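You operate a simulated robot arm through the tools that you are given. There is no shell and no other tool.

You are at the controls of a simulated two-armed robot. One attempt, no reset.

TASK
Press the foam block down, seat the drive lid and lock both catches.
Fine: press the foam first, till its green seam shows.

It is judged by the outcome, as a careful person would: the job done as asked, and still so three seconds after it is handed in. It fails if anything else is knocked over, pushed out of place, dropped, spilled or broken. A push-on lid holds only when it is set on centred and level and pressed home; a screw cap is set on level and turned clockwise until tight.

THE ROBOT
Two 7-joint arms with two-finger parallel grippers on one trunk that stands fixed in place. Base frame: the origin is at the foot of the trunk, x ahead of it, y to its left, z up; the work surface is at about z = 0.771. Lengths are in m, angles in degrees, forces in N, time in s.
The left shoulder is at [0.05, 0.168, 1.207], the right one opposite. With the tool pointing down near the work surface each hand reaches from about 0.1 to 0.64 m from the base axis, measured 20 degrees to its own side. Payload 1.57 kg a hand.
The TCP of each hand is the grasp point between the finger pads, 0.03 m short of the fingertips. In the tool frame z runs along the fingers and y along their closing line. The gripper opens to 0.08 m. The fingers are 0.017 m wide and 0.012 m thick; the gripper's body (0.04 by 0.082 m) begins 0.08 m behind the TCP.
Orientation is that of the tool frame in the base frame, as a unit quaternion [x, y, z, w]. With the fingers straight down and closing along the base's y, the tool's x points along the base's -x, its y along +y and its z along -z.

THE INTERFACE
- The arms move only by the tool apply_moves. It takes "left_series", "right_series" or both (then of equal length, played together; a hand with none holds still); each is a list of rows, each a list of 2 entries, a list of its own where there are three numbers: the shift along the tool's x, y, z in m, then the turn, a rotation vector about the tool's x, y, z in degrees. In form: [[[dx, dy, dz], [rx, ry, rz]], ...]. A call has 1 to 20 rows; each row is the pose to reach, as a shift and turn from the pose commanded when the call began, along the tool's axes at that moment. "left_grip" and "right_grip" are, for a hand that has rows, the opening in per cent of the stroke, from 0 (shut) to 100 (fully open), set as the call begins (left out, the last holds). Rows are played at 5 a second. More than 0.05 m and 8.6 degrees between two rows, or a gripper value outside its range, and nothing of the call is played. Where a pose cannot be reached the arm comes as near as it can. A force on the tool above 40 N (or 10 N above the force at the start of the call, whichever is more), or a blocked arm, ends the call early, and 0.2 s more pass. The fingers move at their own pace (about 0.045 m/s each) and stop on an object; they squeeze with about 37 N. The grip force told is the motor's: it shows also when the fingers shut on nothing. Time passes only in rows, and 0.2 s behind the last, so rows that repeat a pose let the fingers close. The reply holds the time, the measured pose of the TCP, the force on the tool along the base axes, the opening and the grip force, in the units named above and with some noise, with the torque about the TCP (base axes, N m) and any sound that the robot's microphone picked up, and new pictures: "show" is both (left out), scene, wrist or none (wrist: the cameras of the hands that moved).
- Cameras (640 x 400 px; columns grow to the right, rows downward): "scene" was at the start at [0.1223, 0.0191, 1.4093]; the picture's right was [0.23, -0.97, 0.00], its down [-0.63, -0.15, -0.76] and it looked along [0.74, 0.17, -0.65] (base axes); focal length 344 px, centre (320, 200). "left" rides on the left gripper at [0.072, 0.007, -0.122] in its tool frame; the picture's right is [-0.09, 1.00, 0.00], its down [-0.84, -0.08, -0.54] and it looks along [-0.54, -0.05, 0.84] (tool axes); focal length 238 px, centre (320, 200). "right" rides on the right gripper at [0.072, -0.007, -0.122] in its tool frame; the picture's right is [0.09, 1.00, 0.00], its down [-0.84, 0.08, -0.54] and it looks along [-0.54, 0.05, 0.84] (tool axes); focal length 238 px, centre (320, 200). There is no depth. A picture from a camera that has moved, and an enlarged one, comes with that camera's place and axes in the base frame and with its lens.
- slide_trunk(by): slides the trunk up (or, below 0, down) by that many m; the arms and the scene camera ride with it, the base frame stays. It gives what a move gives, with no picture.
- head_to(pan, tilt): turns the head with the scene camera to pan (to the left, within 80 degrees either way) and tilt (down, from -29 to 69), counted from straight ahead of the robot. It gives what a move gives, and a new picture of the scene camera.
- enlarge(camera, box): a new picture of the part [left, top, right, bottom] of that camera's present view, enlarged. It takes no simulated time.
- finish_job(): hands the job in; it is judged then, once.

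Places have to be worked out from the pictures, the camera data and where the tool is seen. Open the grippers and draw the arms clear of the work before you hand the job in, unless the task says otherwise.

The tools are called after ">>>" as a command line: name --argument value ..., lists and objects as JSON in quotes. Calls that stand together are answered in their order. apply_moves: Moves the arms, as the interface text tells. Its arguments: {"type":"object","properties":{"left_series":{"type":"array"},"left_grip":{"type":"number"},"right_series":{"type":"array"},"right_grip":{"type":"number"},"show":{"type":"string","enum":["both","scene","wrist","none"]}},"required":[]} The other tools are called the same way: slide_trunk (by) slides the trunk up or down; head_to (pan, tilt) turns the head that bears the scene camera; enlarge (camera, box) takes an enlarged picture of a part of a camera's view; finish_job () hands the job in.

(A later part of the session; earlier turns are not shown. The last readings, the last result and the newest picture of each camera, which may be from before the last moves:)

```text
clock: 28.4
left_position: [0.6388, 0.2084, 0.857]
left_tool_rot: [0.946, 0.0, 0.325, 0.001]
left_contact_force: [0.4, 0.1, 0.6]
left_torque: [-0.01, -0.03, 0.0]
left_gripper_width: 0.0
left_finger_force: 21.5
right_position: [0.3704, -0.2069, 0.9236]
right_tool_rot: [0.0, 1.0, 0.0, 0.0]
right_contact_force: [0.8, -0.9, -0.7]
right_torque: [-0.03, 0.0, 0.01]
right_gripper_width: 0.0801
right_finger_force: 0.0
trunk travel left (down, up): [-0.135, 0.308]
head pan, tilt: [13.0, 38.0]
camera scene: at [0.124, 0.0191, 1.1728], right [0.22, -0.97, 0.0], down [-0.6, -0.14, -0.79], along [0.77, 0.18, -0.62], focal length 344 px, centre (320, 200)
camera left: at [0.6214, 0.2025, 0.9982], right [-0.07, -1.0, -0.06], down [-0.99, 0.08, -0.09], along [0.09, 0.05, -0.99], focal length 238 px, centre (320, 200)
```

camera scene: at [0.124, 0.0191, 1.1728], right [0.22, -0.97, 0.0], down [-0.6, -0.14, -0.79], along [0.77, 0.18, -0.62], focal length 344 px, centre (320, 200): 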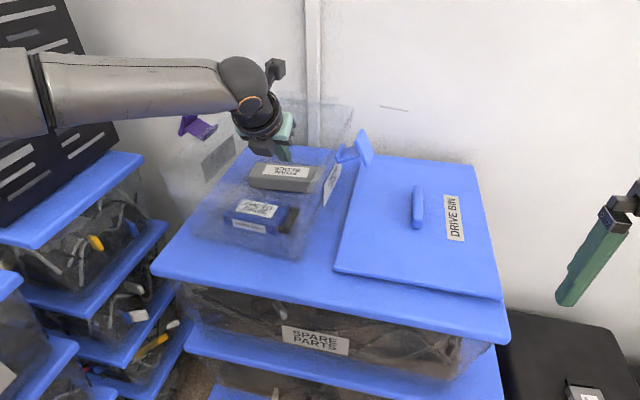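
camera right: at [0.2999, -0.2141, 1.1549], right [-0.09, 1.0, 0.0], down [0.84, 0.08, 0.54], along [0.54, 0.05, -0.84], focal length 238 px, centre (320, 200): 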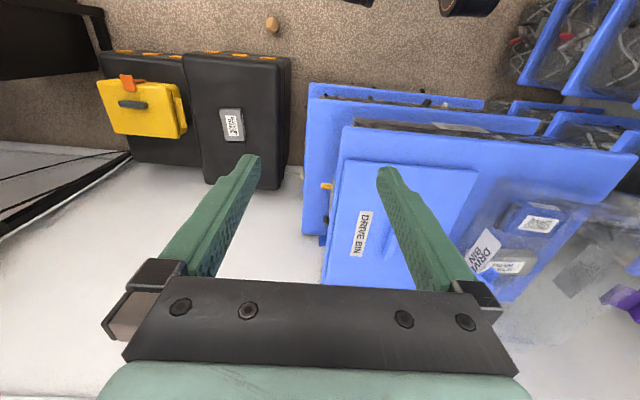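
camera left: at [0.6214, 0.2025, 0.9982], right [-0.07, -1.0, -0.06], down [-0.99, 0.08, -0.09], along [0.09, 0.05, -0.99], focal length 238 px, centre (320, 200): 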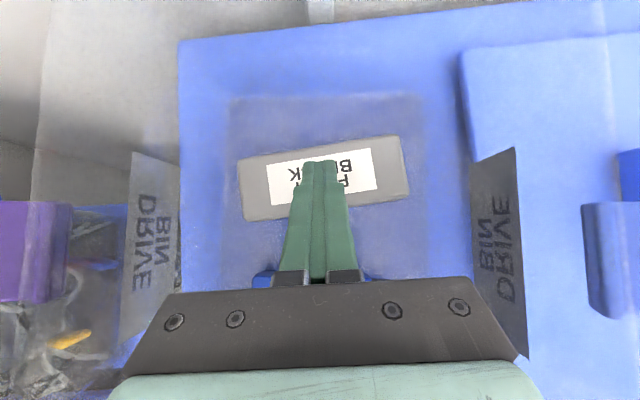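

The tips are right above the label. I'll press down slowly and watch the force.

>>> apply_moves --left_series '[[[-0.0043, 0, 0.0055], [0, 0, 0]], [[-0.0074, 0, 0.0095], [0, 0, 0]], [[-0.0105, 0, 0.0134], [0, 0, 0]], [[-0.0135, 0, 0.0174], [0, 0, 0]], [[-0.0154, 0, 0.0197], [0, 0, 0]]]' --show "wrist"

```text
clock: 29.6
left_position: [0.639, 0.2092, 0.8331]
left_tool_rot: [0.945, 0.001, 0.326, 0.001]
left_contact_force: [-0.1, 1.3, 3.2]
left_torque: [0.01, -0.08, 0.02]
left_gripper_width: 0.0004
left_finger_force: 21.3
right_position: [0.3709, -0.2076, 0.9239]
right_tool_rot: [0.0, 1.0, 0.001, -0.001]
right_contact_force: [0.1, 0.2, 0.4]
right_torque: [-0.02, 0.03, -0.02]
right_gripper_width: 0.0802
right_finger_force: 0.0
trunk travel left (down, up): [-0.135, 0.308]
head pan, tilt: [13.0, 38.0]
camera left: at [0.621, 0.2029, 0.9745], right [-0.07, -1.0, -0.05], down [-0.99, 0.08, -0.09], along [0.09, 0.05, -0.99], focal length 238 px, centre (320, 200)
```

left: 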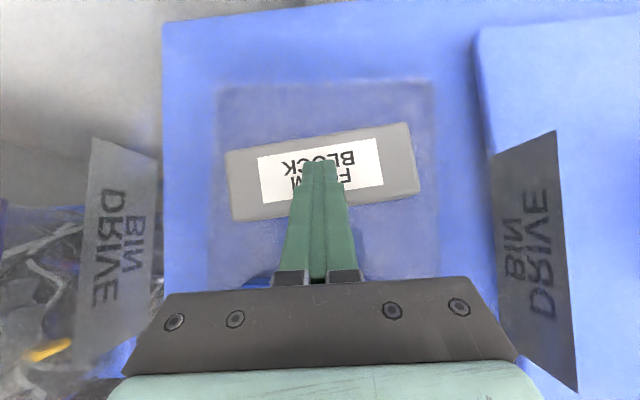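

Contact at about 3 N, so the foam's top is near z≈0.805. I'll keep pressing in small steps.

>>> apply_moves --left_series '[[[-0.0018, 0, 0.0024], [0, 0, 0]], [[-0.0037, 0, 0.0047], [0, 0, 0]], [[-0.0055, 0, 0.0071], [0, 0, 0]], [[-0.0055, 0, 0.0071], [0, 0, 0]]]' --show "both"

```text
clock: 30.6
left_position: [0.6383, 0.2096, 0.8335]
left_tool_rot: [0.943, 0.0, 0.333, 0.002]
left_contact_force: [6.6, 0.8, 28.4]
left_torque: [0.06, -0.51, 0.03]
left_gripper_width: 0.0
left_finger_force: 21.3
left hand out of reach, approached as far as the arm can: row 3, 4
right_position: [0.3686, -0.2068, 0.9232]
right_tool_rot: [0.0, 1.0, 0.002, 0.002]
right_contact_force: [0.7, 0.1, 0.1]
right_torque: [0.04, -0.03, 0.01]
right_gripper_width: 0.0801
right_finger_force: 0.0
trunk travel left (down, up): [-0.135, 0.308]
head pan, tilt: [13.0, 38.0]
camera scene: at [0.1218, 0.0184, 1.1733], right [0.22, -0.97, 0.0], down [-0.6, -0.14, -0.79], along [0.77, 0.18, -0.61], focal length 344 px, centre (320, 200)
camera left: at [0.6184, 0.203, 0.9733], right [-0.07, -1.0, -0.05], down [-0.99, 0.08, -0.1], along [0.11, 0.05, -0.99], focal length 238 px, centre (320, 200)
```

scene: 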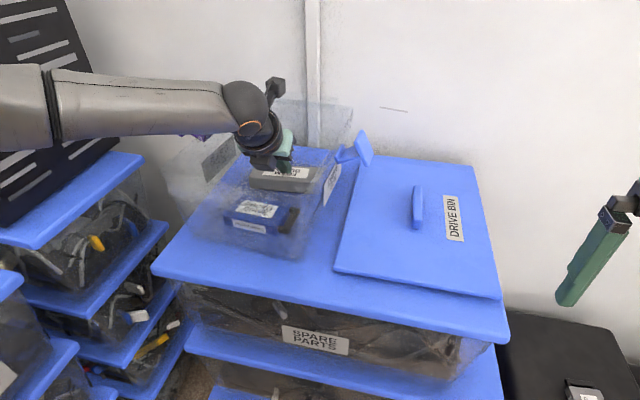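
left: 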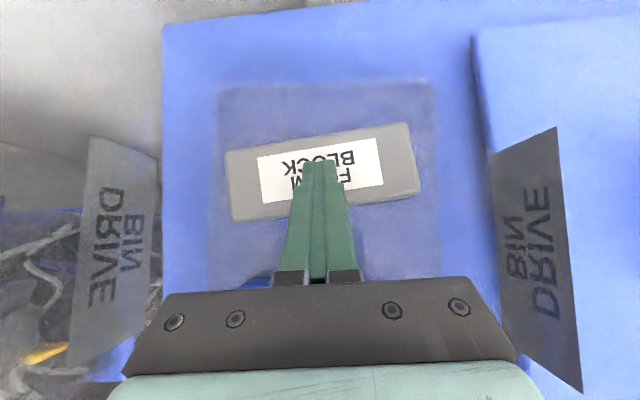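

28 N now and the foam hasn't visibly moved. I'll look closely at it for the green seam.

>>> enlarge --camera "scene" --box '[210, 130, 340, 220]'

>>> enlarge --camera "left" --box '[200, 100, 440, 240]'

```text
4.44 times, centred on (275, 175) of scene
camera zoom: at [0.1218, 0.0184, 1.1733], right [0.22, -0.97, 0.0], down [-0.6, -0.14, -0.79], along [0.77, 0.18, -0.61], focal length 1530 px, centre (520, 311)
```

zoom: 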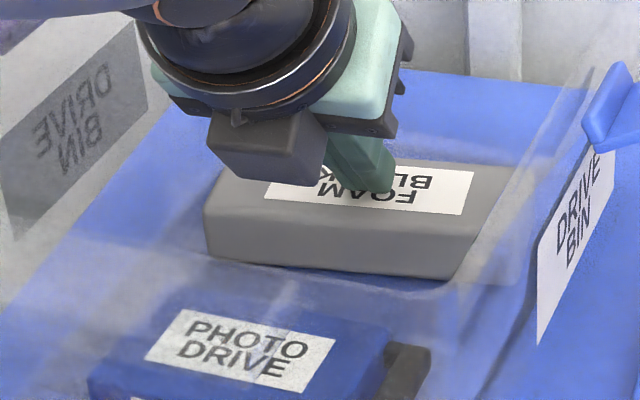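

```text
2.67 times, centred on (320, 170) of left
camera zoom: at [0.6184, 0.203, 0.9733], right [-0.07, -1.0, -0.05], down [-0.99, 0.08, -0.1], along [0.11, 0.05, -0.99], focal length 636 px, centre (320, 280)
```

zoom: 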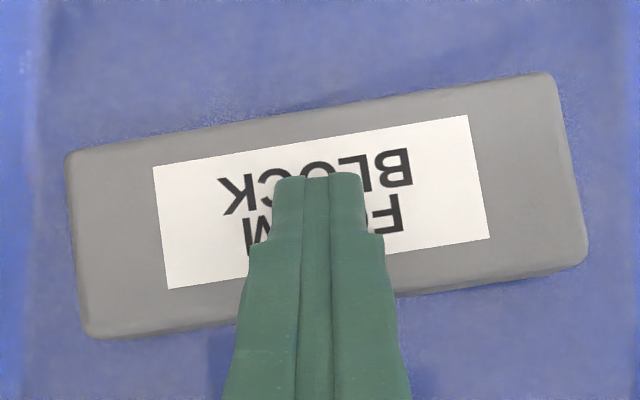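

There's no green seam yet, and the arm hit its reach limit while pushing. I'll lift off a little, lower the trunk 6 cm for better leverage, and press again.

>>> apply_moves --left_series '[[[0.0185, 0, -0.0237], [0, 0, 0]], [[0.037, 0, -0.0473], [0, 0, 0]], [[0.0455, 0, -0.0584], [0, 0, 0]]]' --show "none"

>>> slide_trunk --by -0.06

```text
clock: 31.4
left_position: [0.6358, 0.2095, 0.8976]
left_tool_rot: [0.946, 0.002, 0.324, 0.0]
left_contact_force: [-0.1, 0.3, 0.6]
left_torque: [-0.02, -0.01, 0.01]
left_gripper_width: 0.0
left_finger_force: 20.9
right_position: [0.3706, -0.2073, 0.9241]
right_tool_rot: [0.001, 1.0, 0.001, 0.0]
right_contact_force: [1.0, -0.1, -1.7]
right_torque: [-0.01, 0.0, 0.01]
right_gripper_width: 0.0801
right_finger_force: 0.1
trunk travel left (down, up): [-0.135, 0.308]
head pan, tilt: [13.0, 38.0]
```

```text
clock: 32.4
left_position: [0.6369, 0.2104, 0.8381]
left_tool_rot: [0.946, 0.0, 0.325, 0.001]
left_contact_force: [-0.1, 0.6, 0.2]
left_torque: [0.0, 0.02, 0.02]
left_gripper_width: 0.0002
left_finger_force: 21.3
right_position: [0.3695, -0.2072, 0.8634]
right_tool_rot: [0.0, 1.0, 0.0, 0.0]
right_contact_force: [0.1, 1.5, -0.2]
right_torque: [0.01, -0.01, -0.01]
right_gripper_width: 0.0799
right_finger_force: 0.0
trunk travel left (down, up): [-0.075, 0.368]
head pan, tilt: [13.0, 38.0]
```

>>> apply_moves --left_series '[[[-0.0007, 0, 0.0058], [0, 0, 0]], [[-0.0025, 0, 0.0082], [0, 0, 0]], [[-0.0044, 0, 0.0105], [0, 0, 0]], [[-0.0062, 0, 0.0129], [0, 0, 0]], [[-0.0074, 0, 0.0145], [0, 0, 0]], [[-0.0074, 0, 0.0145], [0, 0, 0]]]' --show "both"

```text
clock: 33.8
left_position: [0.6401, 0.2103, 0.8321]
left_tool_rot: [0.942, 0.001, 0.334, 0.001]
left_contact_force: [-1.3, 6.8, 32.2]
left_torque: [0.18, -0.4, 0.13]
left_gripper_width: 0.0003
left_finger_force: 21.9
right_position: [0.3698, -0.2071, 0.8637]
right_tool_rot: [0.0, 1.0, 0.001, 0.003]
right_contact_force: [-0.3, -0.9, 0.5]
right_torque: [0.01, 0.0, -0.03]
right_gripper_width: 0.08
right_finger_force: 0.0
trunk travel left (down, up): [-0.075, 0.368]
head pan, tilt: [13.0, 38.0]
camera scene: at [0.121, 0.0186, 1.1135], right [0.23, -0.97, 0.0], down [-0.6, -0.14, -0.79], along [0.77, 0.18, -0.61], focal length 344 px, centre (320, 200)
camera left: at [0.6202, 0.2039, 0.9732], right [-0.07, -1.0, -0.05], down [-0.99, 0.08, -0.11], along [0.11, 0.05, -0.99], focal length 238 px, centre (320, 200)
```

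scene: 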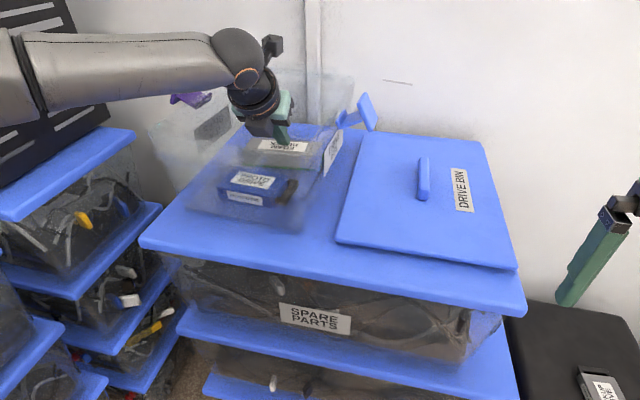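
left: 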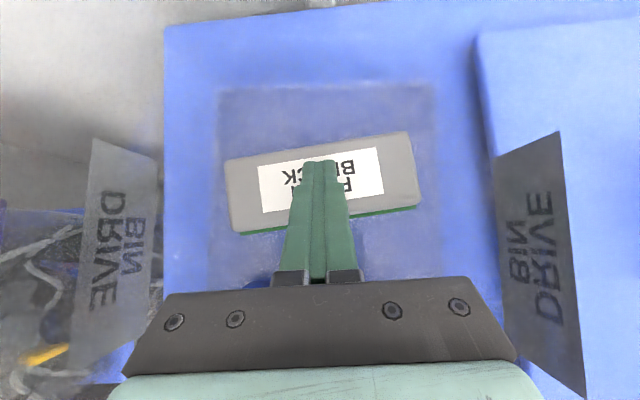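

A green line now shows along the foam's near edge. I'll zoom in to confirm.

>>> enlarge --camera "left" --box '[200, 110, 440, 250]'

>>> enlarge --camera "scene" --box '[210, 110, 340, 200]'

```text
2.67 times, centred on (320, 180) of left
camera zoom: at [0.6202, 0.2039, 0.9732], right [-0.07, -1.0, -0.05], down [-0.99, 0.08, -0.11], along [0.11, 0.05, -0.99], focal length 636 px, centre (320, 253)
```

zoom: 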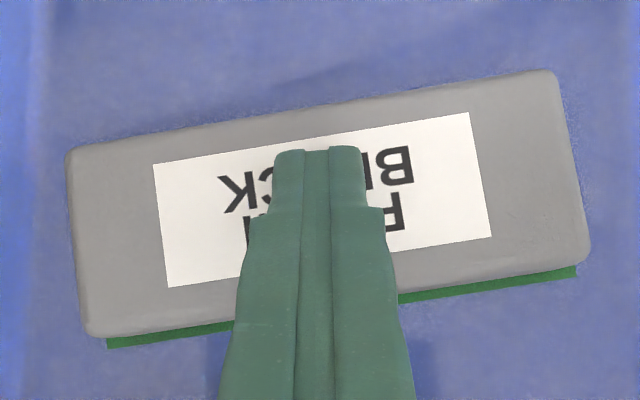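

```text
4.44 times, centred on (275, 155) of scene
camera zoom: at [0.121, 0.0186, 1.1135], right [0.23, -0.97, 0.0], down [-0.6, -0.14, -0.79], along [0.77, 0.18, -0.61], focal length 1530 px, centre (520, 400)
```

zoom: 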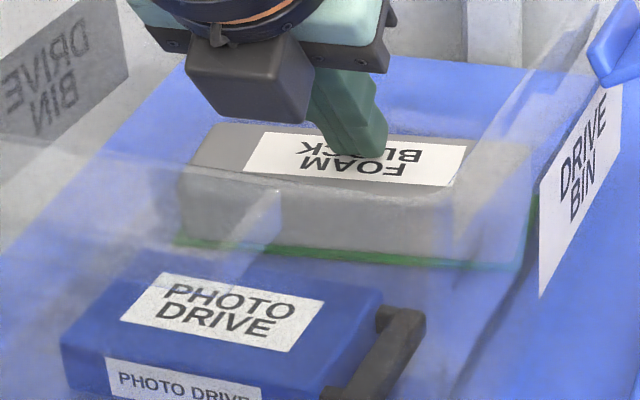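

The green seam shows all along the foam's base. I'll lift off slowly and check that it stays.

>>> apply_moves --left_series '[[[0.006, 0, -0.0079], [0, 0, 0]], [[0.02, 0, -0.026], [0, 0, 0]], [[0.043, 0, -0.055], [0, 0, 0]], [[0.068, 0, -0.087], [0, 0, 0]], [[0.086, 0, -0.11], [0, 0, 0]]]' --show "both"

```text
clock: 35.0
left_position: [0.6341, 0.2154, 0.9308]
left_tool_rot: [0.945, -0.001, 0.326, 0.001]
left_contact_force: [0.2, 0.1, -0.4]
left_torque: [-0.02, -0.04, -0.01]
left_gripper_width: 0.0002
left_finger_force: 21.4
left hand out of reach, approached as far as the arm can: row 4, 5
right_position: [0.3698, -0.2064, 0.8626]
right_tool_rot: [0.001, 1.0, 0.0, 0.0]
right_contact_force: [0.2, -1.0, 0.2]
right_torque: [0.03, -0.02, 0.0]
right_gripper_width: 0.0799
right_finger_force: 0.0
trunk travel left (down, up): [-0.075, 0.368]
head pan, tilt: [13.0, 38.0]
camera scene: at [0.1239, 0.0191, 1.1128], right [0.23, -0.97, 0.0], down [-0.6, -0.14, -0.79], along [0.77, 0.18, -0.62], focal length 344 px, centre (320, 200)
camera left: at [0.617, 0.2096, 1.0707], right [-0.07, -1.0, -0.06], down [-0.99, 0.08, -0.09], along [0.09, 0.05, -0.99], focal length 238 px, centre (320, 200)
```

scene: 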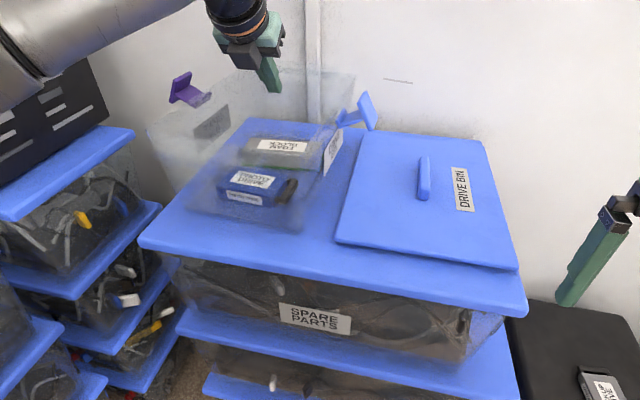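
left: 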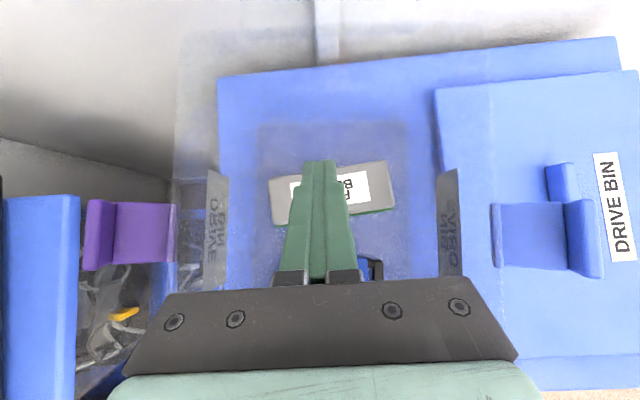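

>>> enlarge --camera "scene" --box '[210, 110, 380, 220]'

>>> enlarge --camera "left" --box '[60, 60, 640, 400]'

>>> enlarge --camera "left" --box '[420, 140, 620, 300]'

```text
3.64 times, centred on (295, 165) of scene
camera zoom: at [0.1239, 0.0191, 1.1128], right [0.23, -0.97, 0.0], down [-0.6, -0.14, -0.79], along [0.77, 0.18, -0.62], focal length 1252 px, centre (411, 327)
```

zoom: 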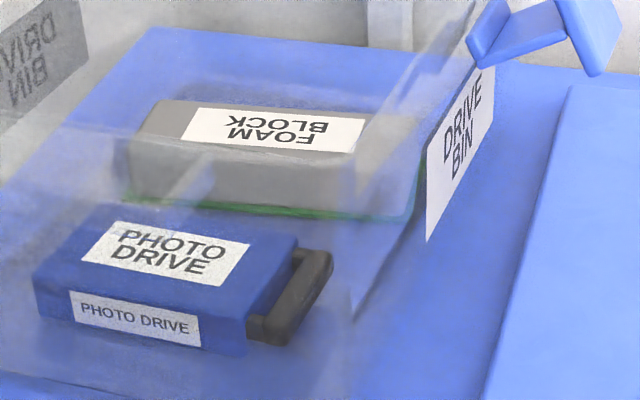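

```text
1.10 times, centred on (350, 230) of left
camera zoom: at [0.617, 0.2096, 1.0707], right [-0.07, -1.0, -0.06], down [-0.99, 0.08, -0.09], along [0.09, 0.05, -0.99], focal length 263 px, centre (287, 167)
```

zoom: 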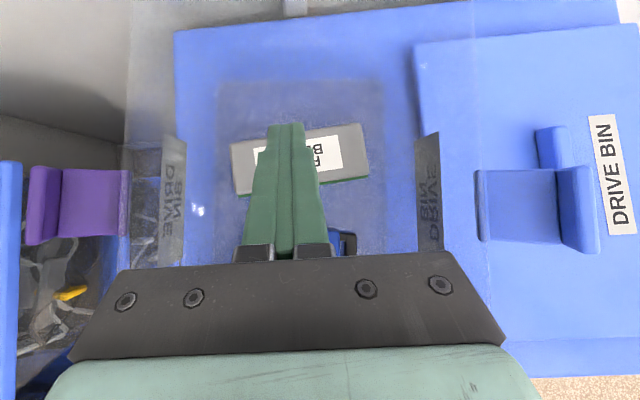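

```text
2.50 times, centred on (520, 220) of left
camera zoom: at [0.617, 0.2096, 1.0707], right [-0.07, -1.0, -0.06], down [-0.99, 0.08, -0.09], along [0.09, 0.05, -0.99], focal length 596 px, centre (-180, 150)
```

zoom: 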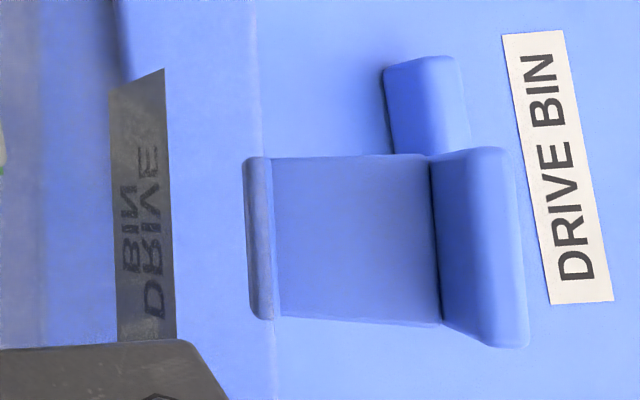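

The seam stays green after release, so the foam is done. The catches look hinged just below the rim: a 5 cm arm with a hook plate that should fold up over the lid edge. Next I'll test whether the left hand can reach the lid's handle, raising the trunk 6 cm and parking the right hand farther out.

>>> slide_trunk --by 0.06

>>> apply_moves --left_series '[[[-0.0053, 0.04, -0.0041], [0, 0, 0]], [[-0.0105, 0.08, -0.0082], [0, 0, 0]], [[-0.0158, 0.12, -0.0123], [0, 0, 0]], [[-0.0211, 0.165, -0.0164], [0, 0, 0]], [[-0.0263, 0.21, -0.0205], [0, 0, 0]], [[-0.0316, 0.25, -0.0246], [0, 0, 0]], [[-0.0316, 0.25, -0.0246], [0, 0, 0]]]' --right_series '[[[0.005, -0.02, 0], [0, 0, 0]], [[0.01, -0.04, 0], [0, 0, 0]], [[0.015, -0.06, 0], [0, 0, 0]], [[0.02, -0.08, 0], [0, 0, 0]], [[0.03, -0.1, 0], [0, 0, 0]], [[0.04, -0.12, 0], [0, 0, 0]], [[0.04, -0.12, 0], [0, 0, 0]]]' --show "both"

```text
clock: 36.0
left_position: [0.634, 0.2161, 0.9908]
left_tool_rot: [0.946, 0.0, 0.325, 0.001]
left_contact_force: [0.1, -0.2, -1.1]
left_torque: [0.0, -0.02, 0.04]
left_gripper_width: 0.0
left_finger_force: 21.5
right_position: [0.3709, -0.2055, 0.9227]
right_tool_rot: [-0.001, 1.0, 0.001, 0.0]
right_contact_force: [-0.3, -0.7, 0.1]
right_torque: [-0.01, -0.03, 0.0]
right_gripper_width: 0.0801
right_finger_force: 0.1
trunk travel left (down, up): [-0.135, 0.308]
head pan, tilt: [13.0, 38.0]
```

```text
clock: 37.6
left_position: [0.5251, 0.124, 0.9866]
left_tool_rot: [0.946, 0.0, 0.325, 0.0]
left_contact_force: [-0.9, -0.8, -0.1]
left_torque: [0.01, 0.04, -0.01]
left_gripper_width: 0.0002
left_finger_force: 21.1
left hand out of reach, approached as far as the arm can: row 1, 2, 3, 4, 5, 6, 7
right_position: [0.3303, -0.3274, 0.923]
right_tool_rot: [0.001, 1.0, 0.001, 0.0]
right_contact_force: [-0.3, 0.5, 0.2]
right_torque: [0.02, -0.01, 0.01]
right_gripper_width: 0.0801
right_finger_force: 0.1
trunk travel left (down, up): [-0.135, 0.308]
head pan, tilt: [13.0, 38.0]
camera scene: at [0.1235, 0.0189, 1.1729], right [0.22, -0.97, 0.0], down [-0.6, -0.14, -0.79], along [0.77, 0.18, -0.62], focal length 344 px, centre (320, 200)
camera right: at [0.2596, -0.334, 1.0443], right [-0.09, 1.0, 0.0], down [0.84, 0.08, 0.54], along [0.54, 0.05, -0.84], focal length 238 px, centre (320, 200)
camera left: at [0.508, 0.1195, 1.128], right [-0.07, -1.0, -0.05], down [-0.99, 0.08, -0.09], along [0.09, 0.05, -0.99], focal length 238 px, centre (320, 200)
```

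scene: 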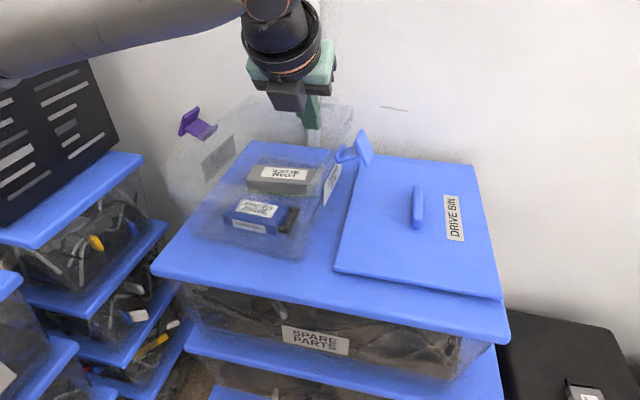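
right: 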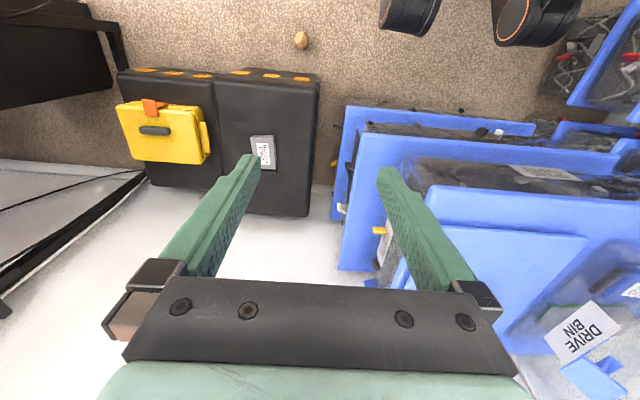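
left: 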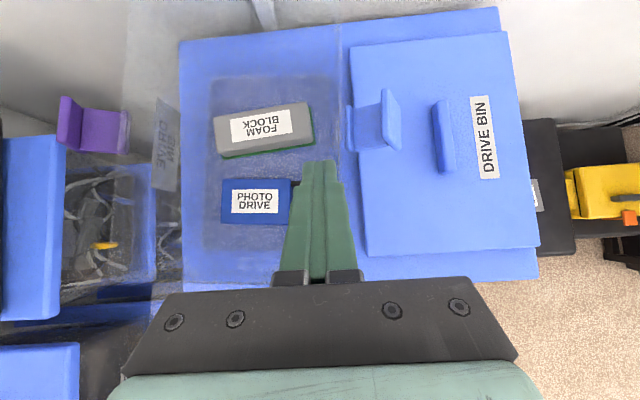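

The left hand can't get inward of y≈0.12 in this posture, but its plan view of the lid is good. I'll check the right hand's reach toward the handle, first moving the left hand back and out of the way.

>>> apply_moves --left_series '[[[-0.02, -0.03, -0.02], [0, 0, 0]], [[-0.05, -0.06, -0.04], [0, 0, 0]], [[-0.07, -0.1, -0.05], [0, 0, 0]], [[-0.09, -0.14, -0.06], [0, 0, 0]], [[-0.1, -0.17, -0.07], [0, 0, 0]], [[-0.1, -0.19, -0.07], [0, 0, 0]]]' --right_series '[[[0.0, 0.03, -0.03], [0, -4, 0]], [[-0.02, 0.07, -0.05], [0, -8, 0]], [[-0.05, 0.11, -0.06], [0, -12, 0]], [[-0.08, 0.15, -0.06], [0, -16, 0]], [[-0.12, 0.18, -0.06], [0, -20, 0]], [[-0.16, 0.2, -0.06], [0, -20, 0]]]' --show "both"

```text
refused: row 3 steps farther than a row can; nothing moved
```

>>> apply_moves --left_series '[[[-0.02, -0.02, -0.02], [0, 0, 0]], [[-0.04, -0.04, -0.03], [0, 0, 0]], [[-0.055, -0.07, -0.04], [0, 0, 0]], [[-0.07, -0.1, -0.05], [0, 0, 0]], [[-0.08, -0.13, -0.06], [0, 0, 0]], [[-0.09, -0.155, -0.07], [0, 0, 0]], [[-0.1, -0.18, -0.07], [0, 0, 0]], [[-0.1, -0.19, -0.07], [0, 0, 0]]]' --right_series '[[[0.0, 0.025, -0.03], [0, -4, 0]], [[-0.01, 0.06, -0.05], [0, -8, 0]], [[-0.03, 0.095, -0.06], [0, -12, 0]], [[-0.055, 0.13, -0.06], [0, -16, 0]], [[-0.085, 0.165, -0.06], [0, -20, 0]], [[-0.12, 0.19, -0.06], [0, -20, 0]], [[-0.15, 0.21, -0.06], [0, -20, 0]], [[-0.15, 0.21, -0.06], [0, -20, 0]]]' --show "both"

```text
clock: 39.4
left_position: [0.4053, 0.3175, 0.9786]
left_tool_rot: [0.946, 0.001, 0.325, 0.0]
left_contact_force: [0.4, -0.4, 0.3]
left_torque: [-0.01, 0.01, 0.01]
left_gripper_width: 0.0
left_finger_force: 21.7
right_position: [0.4805, -0.1172, 0.9823]
right_tool_rot: [0.0, 0.985, 0.0, 0.174]
right_contact_force: [0.1, 0.0, 0.2]
right_torque: [-0.04, -0.02, 0.02]
right_gripper_width: 0.0797
right_finger_force: 0.0
trunk travel left (down, up): [-0.135, 0.308]
head pan, tilt: [13.0, 38.0]
camera scene: at [0.124, 0.0194, 1.1728], right [0.23, -0.97, 0.0], down [-0.6, -0.14, -0.79], along [0.77, 0.18, -0.62], focal length 344 px, centre (320, 200)
camera right: at [0.3726, -0.1238, 1.0729], right [-0.09, 1.0, -0.03], down [0.6, 0.08, 0.8], along [0.8, 0.05, -0.6], focal length 238 px, centre (320, 200)
camera left: at [0.3875, 0.3111, 1.1196], right [-0.07, -1.0, -0.05], down [-0.99, 0.08, -0.09], along [0.09, 0.05, -0.99], focal length 238 px, centre (320, 200)
```

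scene: 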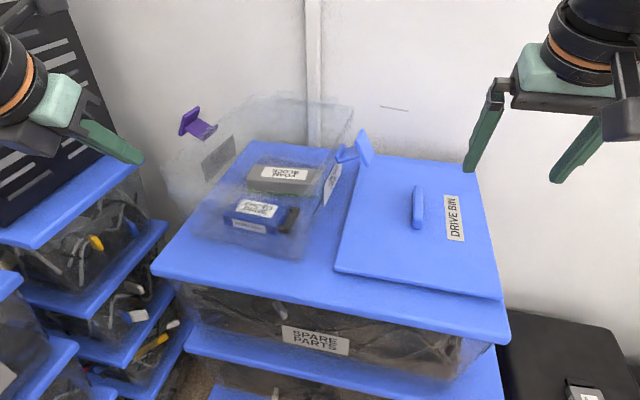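
right: 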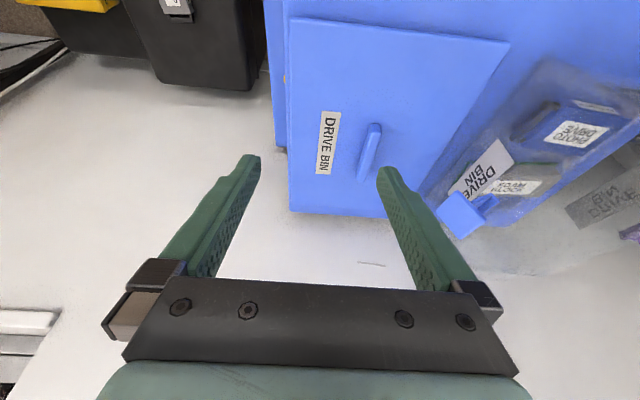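
left: 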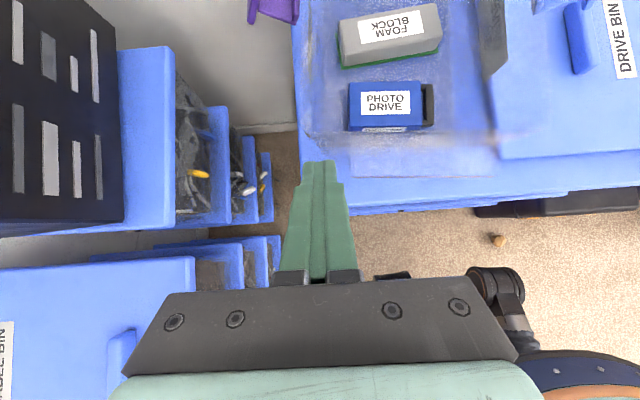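

The right hand gets to (0.48, -0.12) without trouble. I'll continue toward the space above the handle.

>>> apply_moves --right_series '[[[-0.025, 0.0185, 0.0178], [0, 0, 0]], [[-0.05, 0.037, 0.0355], [0, 0, 0]], [[-0.076, 0.0555, 0.0533], [0, 0, 0]], [[-0.1019, 0.074, 0.0711], [0, 0, 0]], [[-0.1019, 0.074, 0.0711], [0, 0, 0]]]' --show "both"

```text
clock: 40.6
left_position: [0.4056, 0.3173, 0.9789]
left_tool_rot: [0.946, 0.0, 0.325, 0.002]
left_contact_force: [0.3, 0.3, 0.0]
left_torque: [0.01, 0.0, 0.04]
left_gripper_width: 0.0
left_finger_force: 21.2
right_position: [0.6009, -0.0429, 0.9522]
right_tool_rot: [-0.001, 0.985, 0.0, 0.175]
right_contact_force: [-1.2, 0.6, -0.7]
right_torque: [0.02, 0.02, 0.02]
right_gripper_width: 0.0799
right_finger_force: 0.2
trunk travel left (down, up): [-0.135, 0.308]
head pan, tilt: [13.0, 38.0]
camera scene: at [0.124, 0.0193, 1.1728], right [0.23, -0.97, 0.0], down [-0.6, -0.14, -0.79], along [0.77, 0.18, -0.62], focal length 344 px, centre (320, 200)
camera right: at [0.4923, -0.0495, 1.0412], right [-0.09, 1.0, -0.03], down [0.6, 0.08, 0.8], along [0.8, 0.05, -0.6], focal length 238 px, centre (320, 200)
```

scene: 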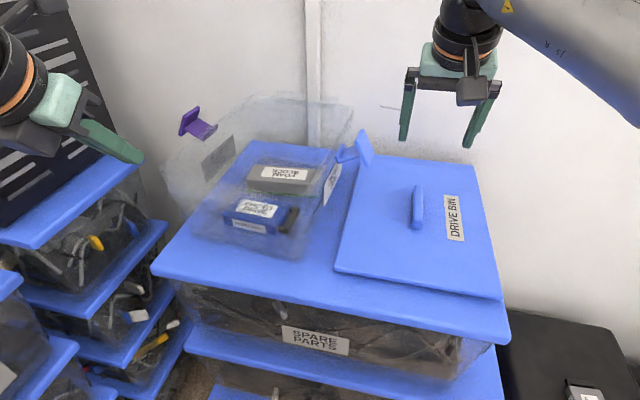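
right: 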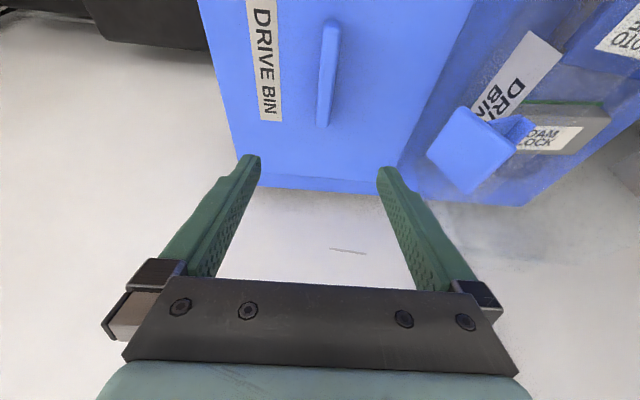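

The right hand reaches the handle easily; its posture extends farther inward. I'll spin it -180° about its axis so its camera sits on top, giving a plan view and clearance over the lid.

>>> apply_moves --right_series '[[[0, 0, 0], [0, 0, -8]], [[0, 0, 0], [0, 0, -16]], [[0, 0, 0], [0, 0, -24]], [[0, 0, 0], [0, 0, -32]], [[0, 0, 0], [0, 0, -40]], [[0, 0, 0], [0, 0, -48]], [[0, 0, 0], [0, 0, -56]], [[0, 0, 0], [0, 0, -64]], [[0, 0, 0], [0, 0, -72]], [[0, 0, 0], [0, 0, -80]], [[0, 0, 0], [0, 0, -88]], [[0, 0, 0], [0, 0, -90]]]' --show "none"

>>> apply_moves --right_series '[[[0, 0, 0], [0, 0, -8]], [[0, 0, 0], [0, 0, -16]], [[0, 0, 0], [0, 0, -24]], [[0, 0, 0], [0, 0, -32]], [[0, 0, 0], [0, 0, -40]], [[0, 0, 0], [0, 0, -48]], [[0, 0, 0], [0, 0, -56]], [[0, 0, 0], [0, 0, -64]], [[0, 0, 0], [0, 0, -72]], [[0, 0, 0], [0, 0, -80]], [[0, 0, 0], [0, 0, -88]], [[0, 0, 0], [0, 0, -90]]]' --show "both"

```text
clock: 43.2
left_position: [0.4055, 0.3181, 0.9791]
left_tool_rot: [0.945, 0.001, 0.327, 0.002]
left_contact_force: [0.0, -0.4, -0.9]
left_torque: [-0.06, -0.02, -0.02]
left_gripper_width: 0.0
left_finger_force: 21.0
right_position: [0.4237, -0.0676, 0.9452]
right_tool_rot: [-0.598, 0.767, -0.156, 0.17]
right_contact_force: [0.4, -0.1, -0.9]
right_torque: [-0.06, 0.01, -0.01]
right_gripper_width: 0.0803
right_finger_force: 0.0
right hand out of reach, approached as far as the arm can: row 5, 6, 7, 8, 9, 10, 11, 12
trunk travel left (down, up): [-0.135, 0.308]
head pan, tilt: [13.0, 38.0]
```

```text
clock: 44.8
left_position: [0.4068, 0.3173, 0.979]
left_tool_rot: [0.945, 0.0, 0.326, 0.001]
left_contact_force: [-0.4, 0.1, -0.3]
left_torque: [0.0, -0.01, 0.0]
left_gripper_width: 0.0
left_finger_force: 21.5
right_position: [0.3392, -0.0562, 0.7894]
right_tool_rot: [0.863, -0.461, 0.125, -0.166]
right_contact_force: [0.0, -0.1, -0.2]
right_torque: [0.02, -0.01, 0.0]
right_gripper_width: 0.08
right_finger_force: 0.1
right hand out of reach, approached as far as the arm can: row 1, 2, 3, 4, 5, 6, 7, 8
trunk travel left (down, up): [-0.135, 0.308]
head pan, tilt: [13.0, 38.0]
stopped in row 8 (right hand): the arm was blocked; the commanded pose is now the measured one
camera scene: at [0.1242, 0.0228, 1.1738], right [0.27, -0.96, 0.0], down [-0.58, -0.16, -0.8], along [0.77, 0.21, -0.61], focal length 344 px, centre (320, 200)
camera right: at [0.3398, -0.1339, 0.9069], right [-0.7, -0.6, -0.4], down [-0.71, 0.56, 0.41], along [-0.02, 0.57, -0.82], focal length 238 px, centre (320, 200)
```

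scene: 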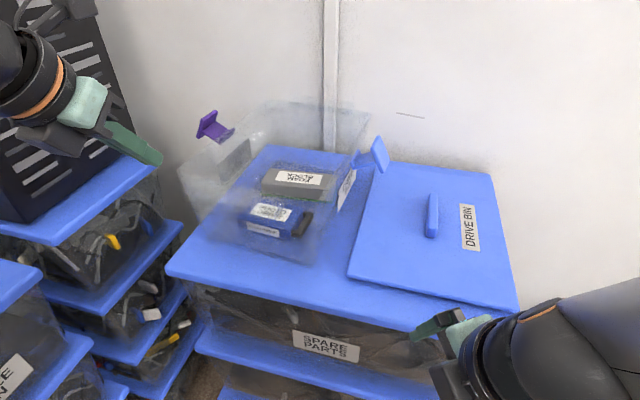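
right: 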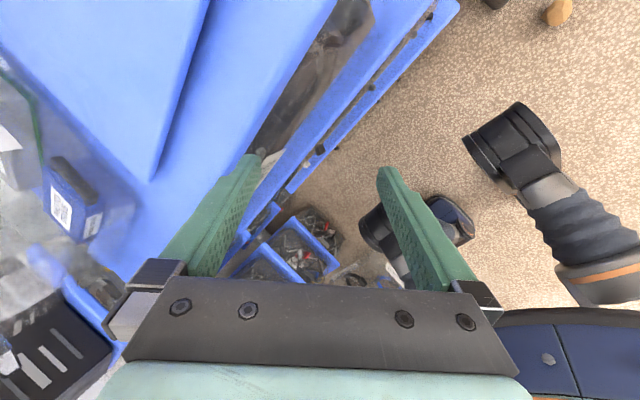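

The right wrist hit its roll limit in that direction, and the hand swung back and got blocked near the front edge of the shelf. I'll retreat straight back along the fingers (up and back) and check that nothing was disturbed.

>>> apply_moves --right_series '[[[0, 0, -0.02], [0, 0, 0]], [[0, 0, -0.05], [0, 0, 0]], [[0, 0, -0.08], [0, 0, 0]], [[0, 0, -0.1], [0, 0, 0]]]' --show "both"

```text
clock: 45.8
left_position: [0.4052, 0.3168, 0.9788]
left_tool_rot: [0.946, 0.001, 0.325, 0.001]
left_contact_force: [0.8, -0.8, 0.5]
left_torque: [-0.04, 0.0, 0.0]
left_gripper_width: 0.0
left_finger_force: 21.5
right_position: [0.299, -0.0347, 0.7887]
right_tool_rot: [0.853, -0.485, 0.08, -0.177]
right_contact_force: [-0.5, 0.3, -1.0]
right_torque: [0.0, -0.02, 0.0]
right_gripper_width: 0.0799
right_finger_force: 0.1
right hand out of reach, approached as far as the arm can: row 1, 2, 3, 4
trunk travel left (down, up): [-0.135, 0.308]
head pan, tilt: [13.0, 38.0]
camera scene: at [0.1253, 0.0186, 1.1762], right [0.22, -0.98, 0.0], down [-0.57, -0.13, -0.81], along [0.79, 0.18, -0.58], focal length 344 px, centre (320, 200)
camera right: at [0.305, -0.12, 0.9018], right [-0.75, -0.54, -0.38], down [-0.66, 0.56, 0.5], along [-0.06, 0.63, -0.78], focal length 238 px, centre (320, 200)
```

scene: 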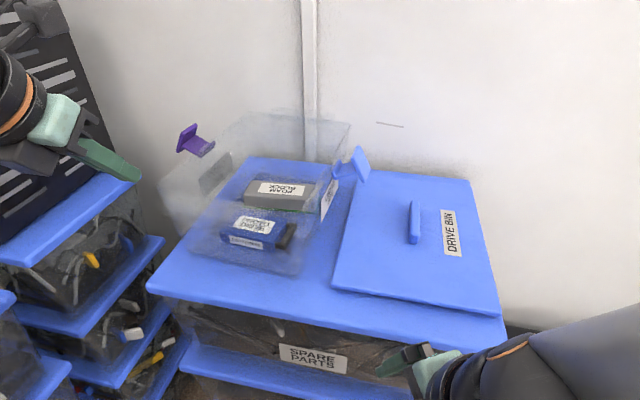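
right: 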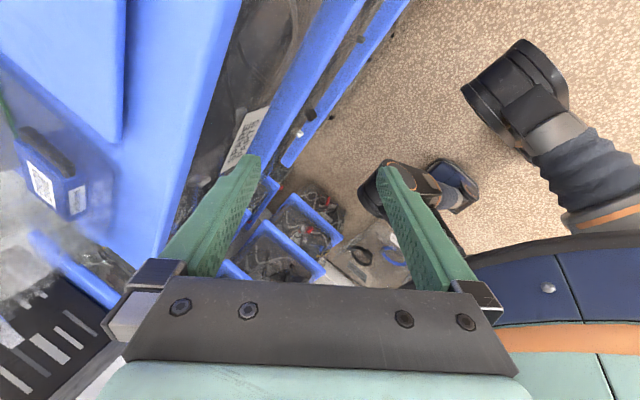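

Nothing on the shelf moved. The wrist is wound up by about -120° of yaw, so I'll unwind it while lifting straight up, away from the shelf edge.

>>> apply_moves --right_series '[[[0.006, -0.006, -0.025], [0, 0, 8]], [[0.012, -0.012, -0.05], [0, 0, 16]], [[0.018, -0.018, -0.075], [0, 0, 24]], [[0.024, -0.024, -0.1], [0, 0, 32]], [[0.03, -0.028, -0.12], [0, 0, 40]], [[0.034, -0.031, -0.135], [0, 0, 48]], [[0.038, -0.034, -0.15], [0, 0, 56]], [[0.038, -0.034, -0.15], [0, 0, 64]], [[0.038, -0.034, -0.15], [0, 0, 72]], [[0.038, -0.034, -0.15], [0, 0, 80]]]' --show "both"

```text
clock: 48.0
left_position: [0.4047, 0.3156, 0.9788]
left_tool_rot: [0.946, 0.0, 0.325, 0.001]
left_contact_force: [0.4, 0.5, 0.9]
left_torque: [-0.01, 0.0, -0.01]
left_gripper_width: 0.0002
left_finger_force: 21.0
right_position: [0.2958, -0.0785, 0.947]
right_tool_rot: [-0.365, 0.907, 0.011, 0.208]
right_contact_force: [0.4, 0.5, 0.0]
right_torque: [0.05, 0.0, 0.02]
right_gripper_width: 0.0801
right_finger_force: 0.1
right hand out of reach, approached as far as the arm can: row 1, 2
trunk travel left (down, up): [-0.135, 0.308]
head pan, tilt: [13.0, 38.0]
camera scene: at [0.1239, 0.0191, 1.1728], right [0.22, -0.97, 0.0], down [-0.6, -0.14, -0.79], along [0.77, 0.18, -0.62], focal length 344 px, centre (320, 200)
camera right: at [0.2092, -0.1497, 1.0311], right [-0.72, 0.67, -0.17], down [0.29, 0.51, 0.81], along [0.63, 0.54, -0.56], focal length 238 px, centre (320, 200)
```

scene: 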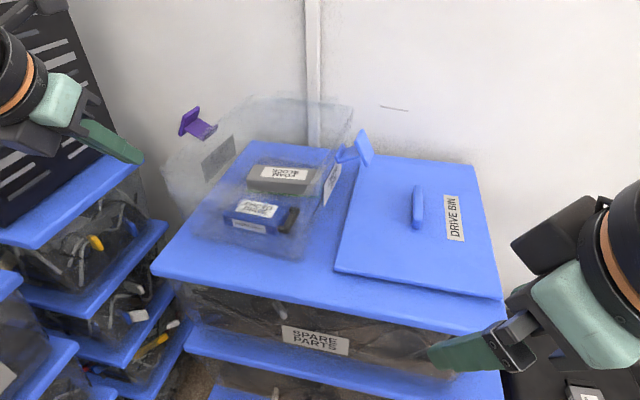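
right: 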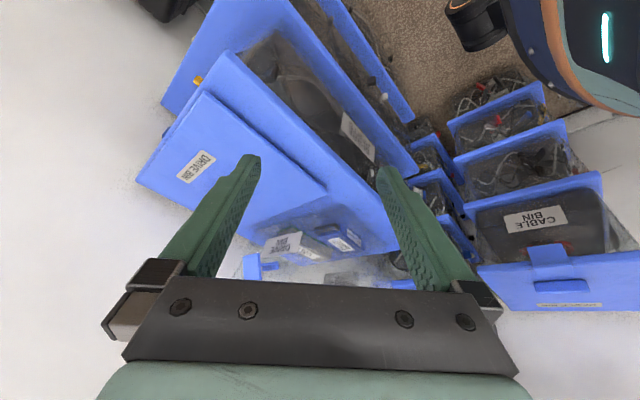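

The right hand is free and the scene is unchanged. The stack on the left shows a "CABLE BIN" that seems to have a latched catch, so I'll zoom in to see what a locked catch looks like.

>>> enlarge --camera "right" --box '[440, 150, 640, 320]'

```text
2.35 times, centred on (540, 235) of right
camera zoom: at [0.2092, -0.1497, 1.0311], right [-0.72, 0.67, -0.17], down [0.29, 0.51, 0.81], along [0.63, 0.54, -0.56], focal length 561 px, centre (-198, 118)
```

zoom: 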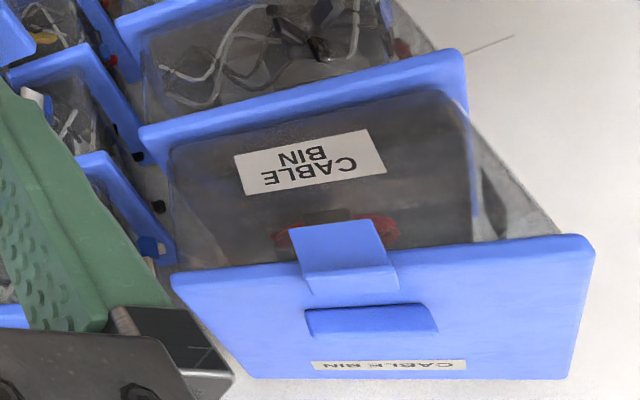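

A locked catch there has its arm standing up along the wall and the hook over the lid edge, which matches the fold-up idea. Now I'll bring the right hand back to a clean orientation at about (0.45, -0.15, 1.02).

>>> apply_moves --right_series '[[[-0.0134, -0.0275, -0.0037], [1.46, 0.92, 7]], [[-0.0268, -0.0549, -0.0074], [2.91, 1.84, 14]], [[-0.0402, -0.0824, -0.0111], [4.37, 2.77, 21]], [[-0.0536, -0.1098, -0.0147], [5.82, 3.69, 28]], [[-0.067, -0.1373, -0.0184], [7.28, 4.61, 35]], [[-0.0804, -0.1647, -0.0221], [8.73, 5.53, 42]], [[-0.0804, -0.1647, -0.0221], [8.73, 5.53, 42]]]' --show "scene"

```text
clock: 49.6
left_position: [0.4049, 0.3162, 0.9782]
left_tool_rot: [0.946, 0.0, 0.325, 0.001]
left_contact_force: [0.6, -0.7, -0.1]
left_torque: [0.0, -0.03, 0.01]
left_gripper_width: 0.0
left_finger_force: 21.6
right_position: [0.4475, -0.1489, 1.0187]
right_tool_rot: [0.0, 0.985, 0.0, 0.175]
right_contact_force: [0.3, 0.3, 0.6]
right_torque: [0.01, 0.01, 0.01]
right_gripper_width: 0.0798
right_finger_force: 0.1
trunk travel left (down, up): [-0.135, 0.308]
head pan, tilt: [13.0, 38.0]
camera scene: at [0.124, 0.0191, 1.1728], right [0.23, -0.97, 0.0], down [-0.6, -0.14, -0.79], along [0.77, 0.18, -0.62], focal length 344 px, centre (320, 200)
```

scene: 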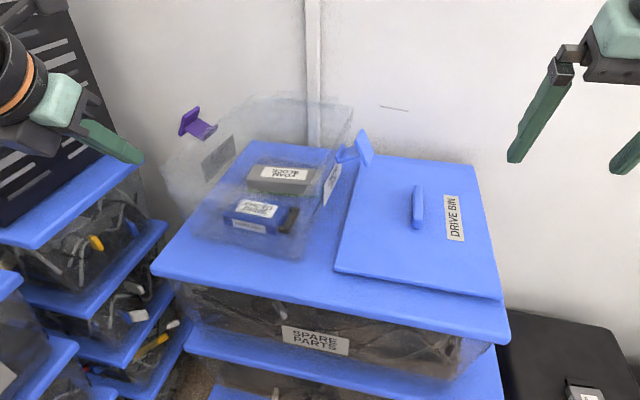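

The right hand is clean again at (0.447, -0.149, 1.019). I'll try the spin in the other direction, 40° at a time, watching for reach warnings.

>>> apply_moves --right_series '[[[0, 0, 0], [0, 0, 8]], [[0, 0, 0], [0, 0, 16]], [[0, 0, 0], [0, 0, 24]], [[0, 0, 0], [0, 0, 32]], [[0, 0, 0], [0, 0, 40]], [[0, 0, 0], [0, 0, 48]], [[0, 0, 0], [0, 0, 56]]]' --show "none"

```text
clock: 51.2
left_position: [0.4051, 0.3172, 0.9795]
left_tool_rot: [0.945, 0.001, 0.327, 0.001]
left_contact_force: [0.8, -0.2, -0.9]
left_torque: [0.0, 0.01, 0.0]
left_gripper_width: 0.0
left_finger_force: 20.7
right_position: [0.4479, -0.1475, 1.0193]
right_tool_rot: [0.462, 0.869, 0.081, 0.155]
right_contact_force: [-0.6, 0.2, 0.6]
right_torque: [0.02, 0.01, 0.04]
right_gripper_width: 0.08
right_finger_force: 0.1
trunk travel left (down, up): [-0.135, 0.308]
head pan, tilt: [13.0, 38.0]
```

No reach warnings at +56°, so I'll continue in the same direction.

>>> apply_moves --right_series '[[[0, 0, 0], [0, 0, 8]], [[0, 0, 0], [0, 0, 16]], [[0, 0, 0], [0, 0, 24]], [[0, 0, 0], [0, 0, 32]], [[0, 0, 0], [0, 0, 40]], [[0, 0, 0], [0, 0, 48]], [[0, 0, 0], [0, 0, 56]], [[0, 0, 0], [0, 0, 62]]]' --show "none"

```text
clock: 53.0
left_position: [0.406, 0.3155, 0.9795]
left_tool_rot: [0.946, 0.0, 0.326, 0.002]
left_contact_force: [1.2, 0.0, -0.6]
left_torque: [-0.01, 0.01, -0.02]
left_gripper_width: 0.0
left_finger_force: 21.3
right_position: [0.4488, -0.1474, 1.0196]
right_tool_rot: [0.844, 0.507, 0.15, 0.09]
right_contact_force: [-0.8, 0.2, 0.3]
right_torque: [0.0, 0.02, 0.0]
right_gripper_width: 0.0801
right_finger_force: 0.0
trunk travel left (down, up): [-0.135, 0.308]
head pan, tilt: [13.0, 38.0]
```

>>> apply_moves --right_series '[[[0, 0, 0], [0, 0, 8]], [[0, 0, 0], [0, 0, 16]], [[0, 0, 0], [0, 0, 24]], [[0, 0, 0], [0, 0, 32]], [[0, 0, 0], [0, 0, 40]], [[0, 0, 0], [0, 0, 48]], [[0, 0, 0], [0, 0, 56]], [[0, 0, 0], [0, 0, 62]]]' --show "both"

```text
clock: 54.8
left_position: [0.4063, 0.3159, 0.9796]
left_tool_rot: [0.946, 0.0, 0.326, 0.001]
left_contact_force: [-0.3, 0.6, 0.6]
left_torque: [0.0, 0.0, 0.02]
left_gripper_width: 0.0002
left_finger_force: 21.4
right_position: [0.4483, -0.1475, 1.0183]
right_tool_rot: [0.985, -0.001, 0.175, 0.0]
right_contact_force: [-0.9, 0.7, -0.3]
right_torque: [-0.02, -0.03, -0.01]
right_gripper_width: 0.0799
right_finger_force: 0.0
trunk travel left (down, up): [-0.135, 0.308]
head pan, tilt: [13.0, 38.0]
camera scene: at [0.1239, 0.0191, 1.1728], right [0.23, -0.97, 0.0], down [-0.6, -0.14, -0.79], along [0.77, 0.18, -0.62], focal length 344 px, centre (320, 200)
camera right: at [0.4754, -0.1416, 1.1584], right [0.09, -1.0, 0.03], down [-0.97, -0.08, 0.22], along [-0.22, -0.05, -0.97], focal length 238 px, centre (320, 200)
```

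scene: 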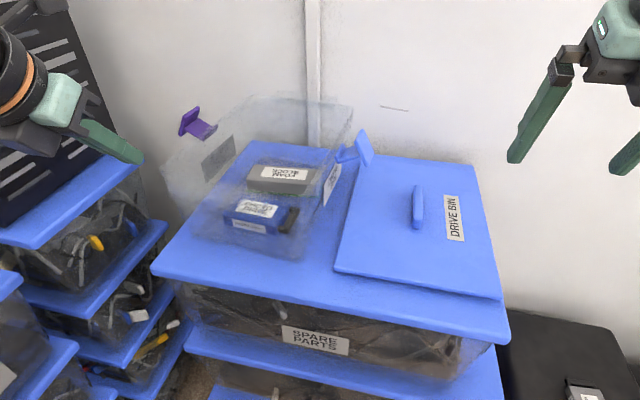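
right: 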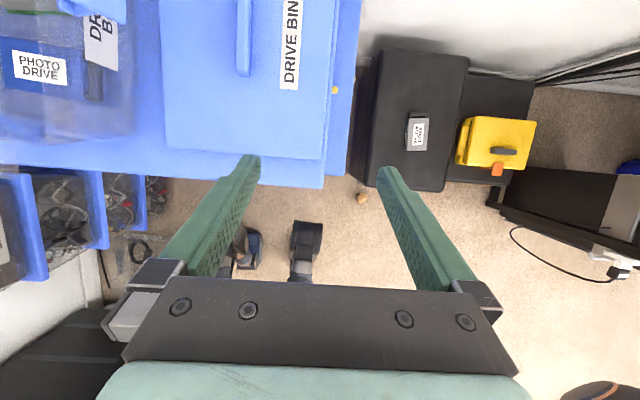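

The right camera is now on top. I'll raise the trunk 10 cm for better reach and a better view, then pitch the right hand to about 45° while moving over the lid, to test the carry path toward the bin's centre.

>>> slide_trunk --by 0.1

>>> apply_moves --right_series '[[[0.0162, -0.0246, 0.0198], [0, 4, 0]], [[0.0324, -0.0492, 0.0396], [0, 8, 0]], [[0.0486, -0.0738, 0.0594], [0, 12, 0]], [[0.0648, -0.0983, 0.0791], [0, 16, 0]], [[0.081, -0.1229, 0.0989], [0, 20, 0]], [[0.0972, -0.1475, 0.1187], [0, 24, 0]], [[0.0972, -0.1475, 0.1187], [0, 24, 0]]]' --show "both"

```text
clock: 56.2
left_position: [0.4053, 0.3162, 1.0785]
left_tool_rot: [0.946, 0.001, 0.325, 0.001]
left_contact_force: [0.6, -0.4, -0.6]
left_torque: [-0.01, -0.03, 0.0]
left_gripper_width: 0.0
left_finger_force: 21.8
right_position: [0.4491, -0.149, 1.1187]
right_tool_rot: [0.985, 0.001, 0.174, 0.001]
right_contact_force: [0.3, 1.1, 0.0]
right_torque: [0.02, 0.03, 0.01]
right_gripper_width: 0.08
right_finger_force: 0.0
trunk travel left (down, up): [-0.235, 0.208]
head pan, tilt: [13.0, 38.0]
```

```text
clock: 57.8
left_position: [0.4048, 0.3174, 1.0794]
left_tool_rot: [0.945, 0.0, 0.326, 0.002]
left_contact_force: [-0.6, 0.3, 0.0]
left_torque: [-0.01, -0.03, -0.02]
left_gripper_width: 0.0
left_finger_force: 21.3
right_position: [0.5802, -0.0002, 1.0425]
right_tool_rot: [0.927, 0.001, 0.376, -0.001]
right_contact_force: [-0.6, -0.2, 0.1]
right_torque: [0.01, 0.01, 0.01]
right_gripper_width: 0.0801
right_finger_force: 0.0
trunk travel left (down, up): [-0.235, 0.208]
head pan, tilt: [13.0, 38.0]
camera scene: at [0.1239, 0.0192, 1.2728], right [0.23, -0.97, 0.0], down [-0.6, -0.14, -0.79], along [0.77, 0.18, -0.62], focal length 344 px, centre (320, 200)
camera right: at [0.5486, 0.0064, 1.1794], right [0.07, -1.0, 0.06], down [-0.98, -0.08, -0.2], along [0.2, -0.05, -0.98], focal length 238 px, centre (320, 200)
```

scene: 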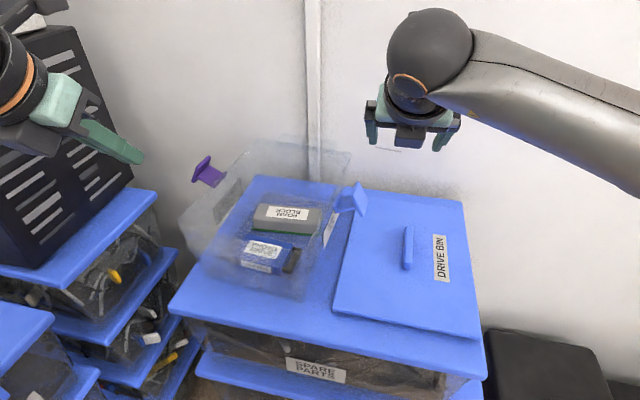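
right: 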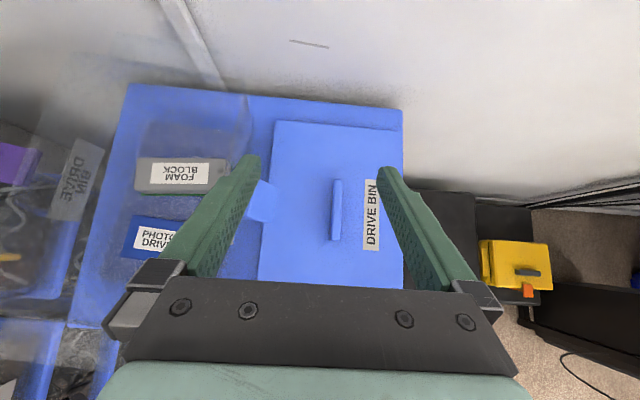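

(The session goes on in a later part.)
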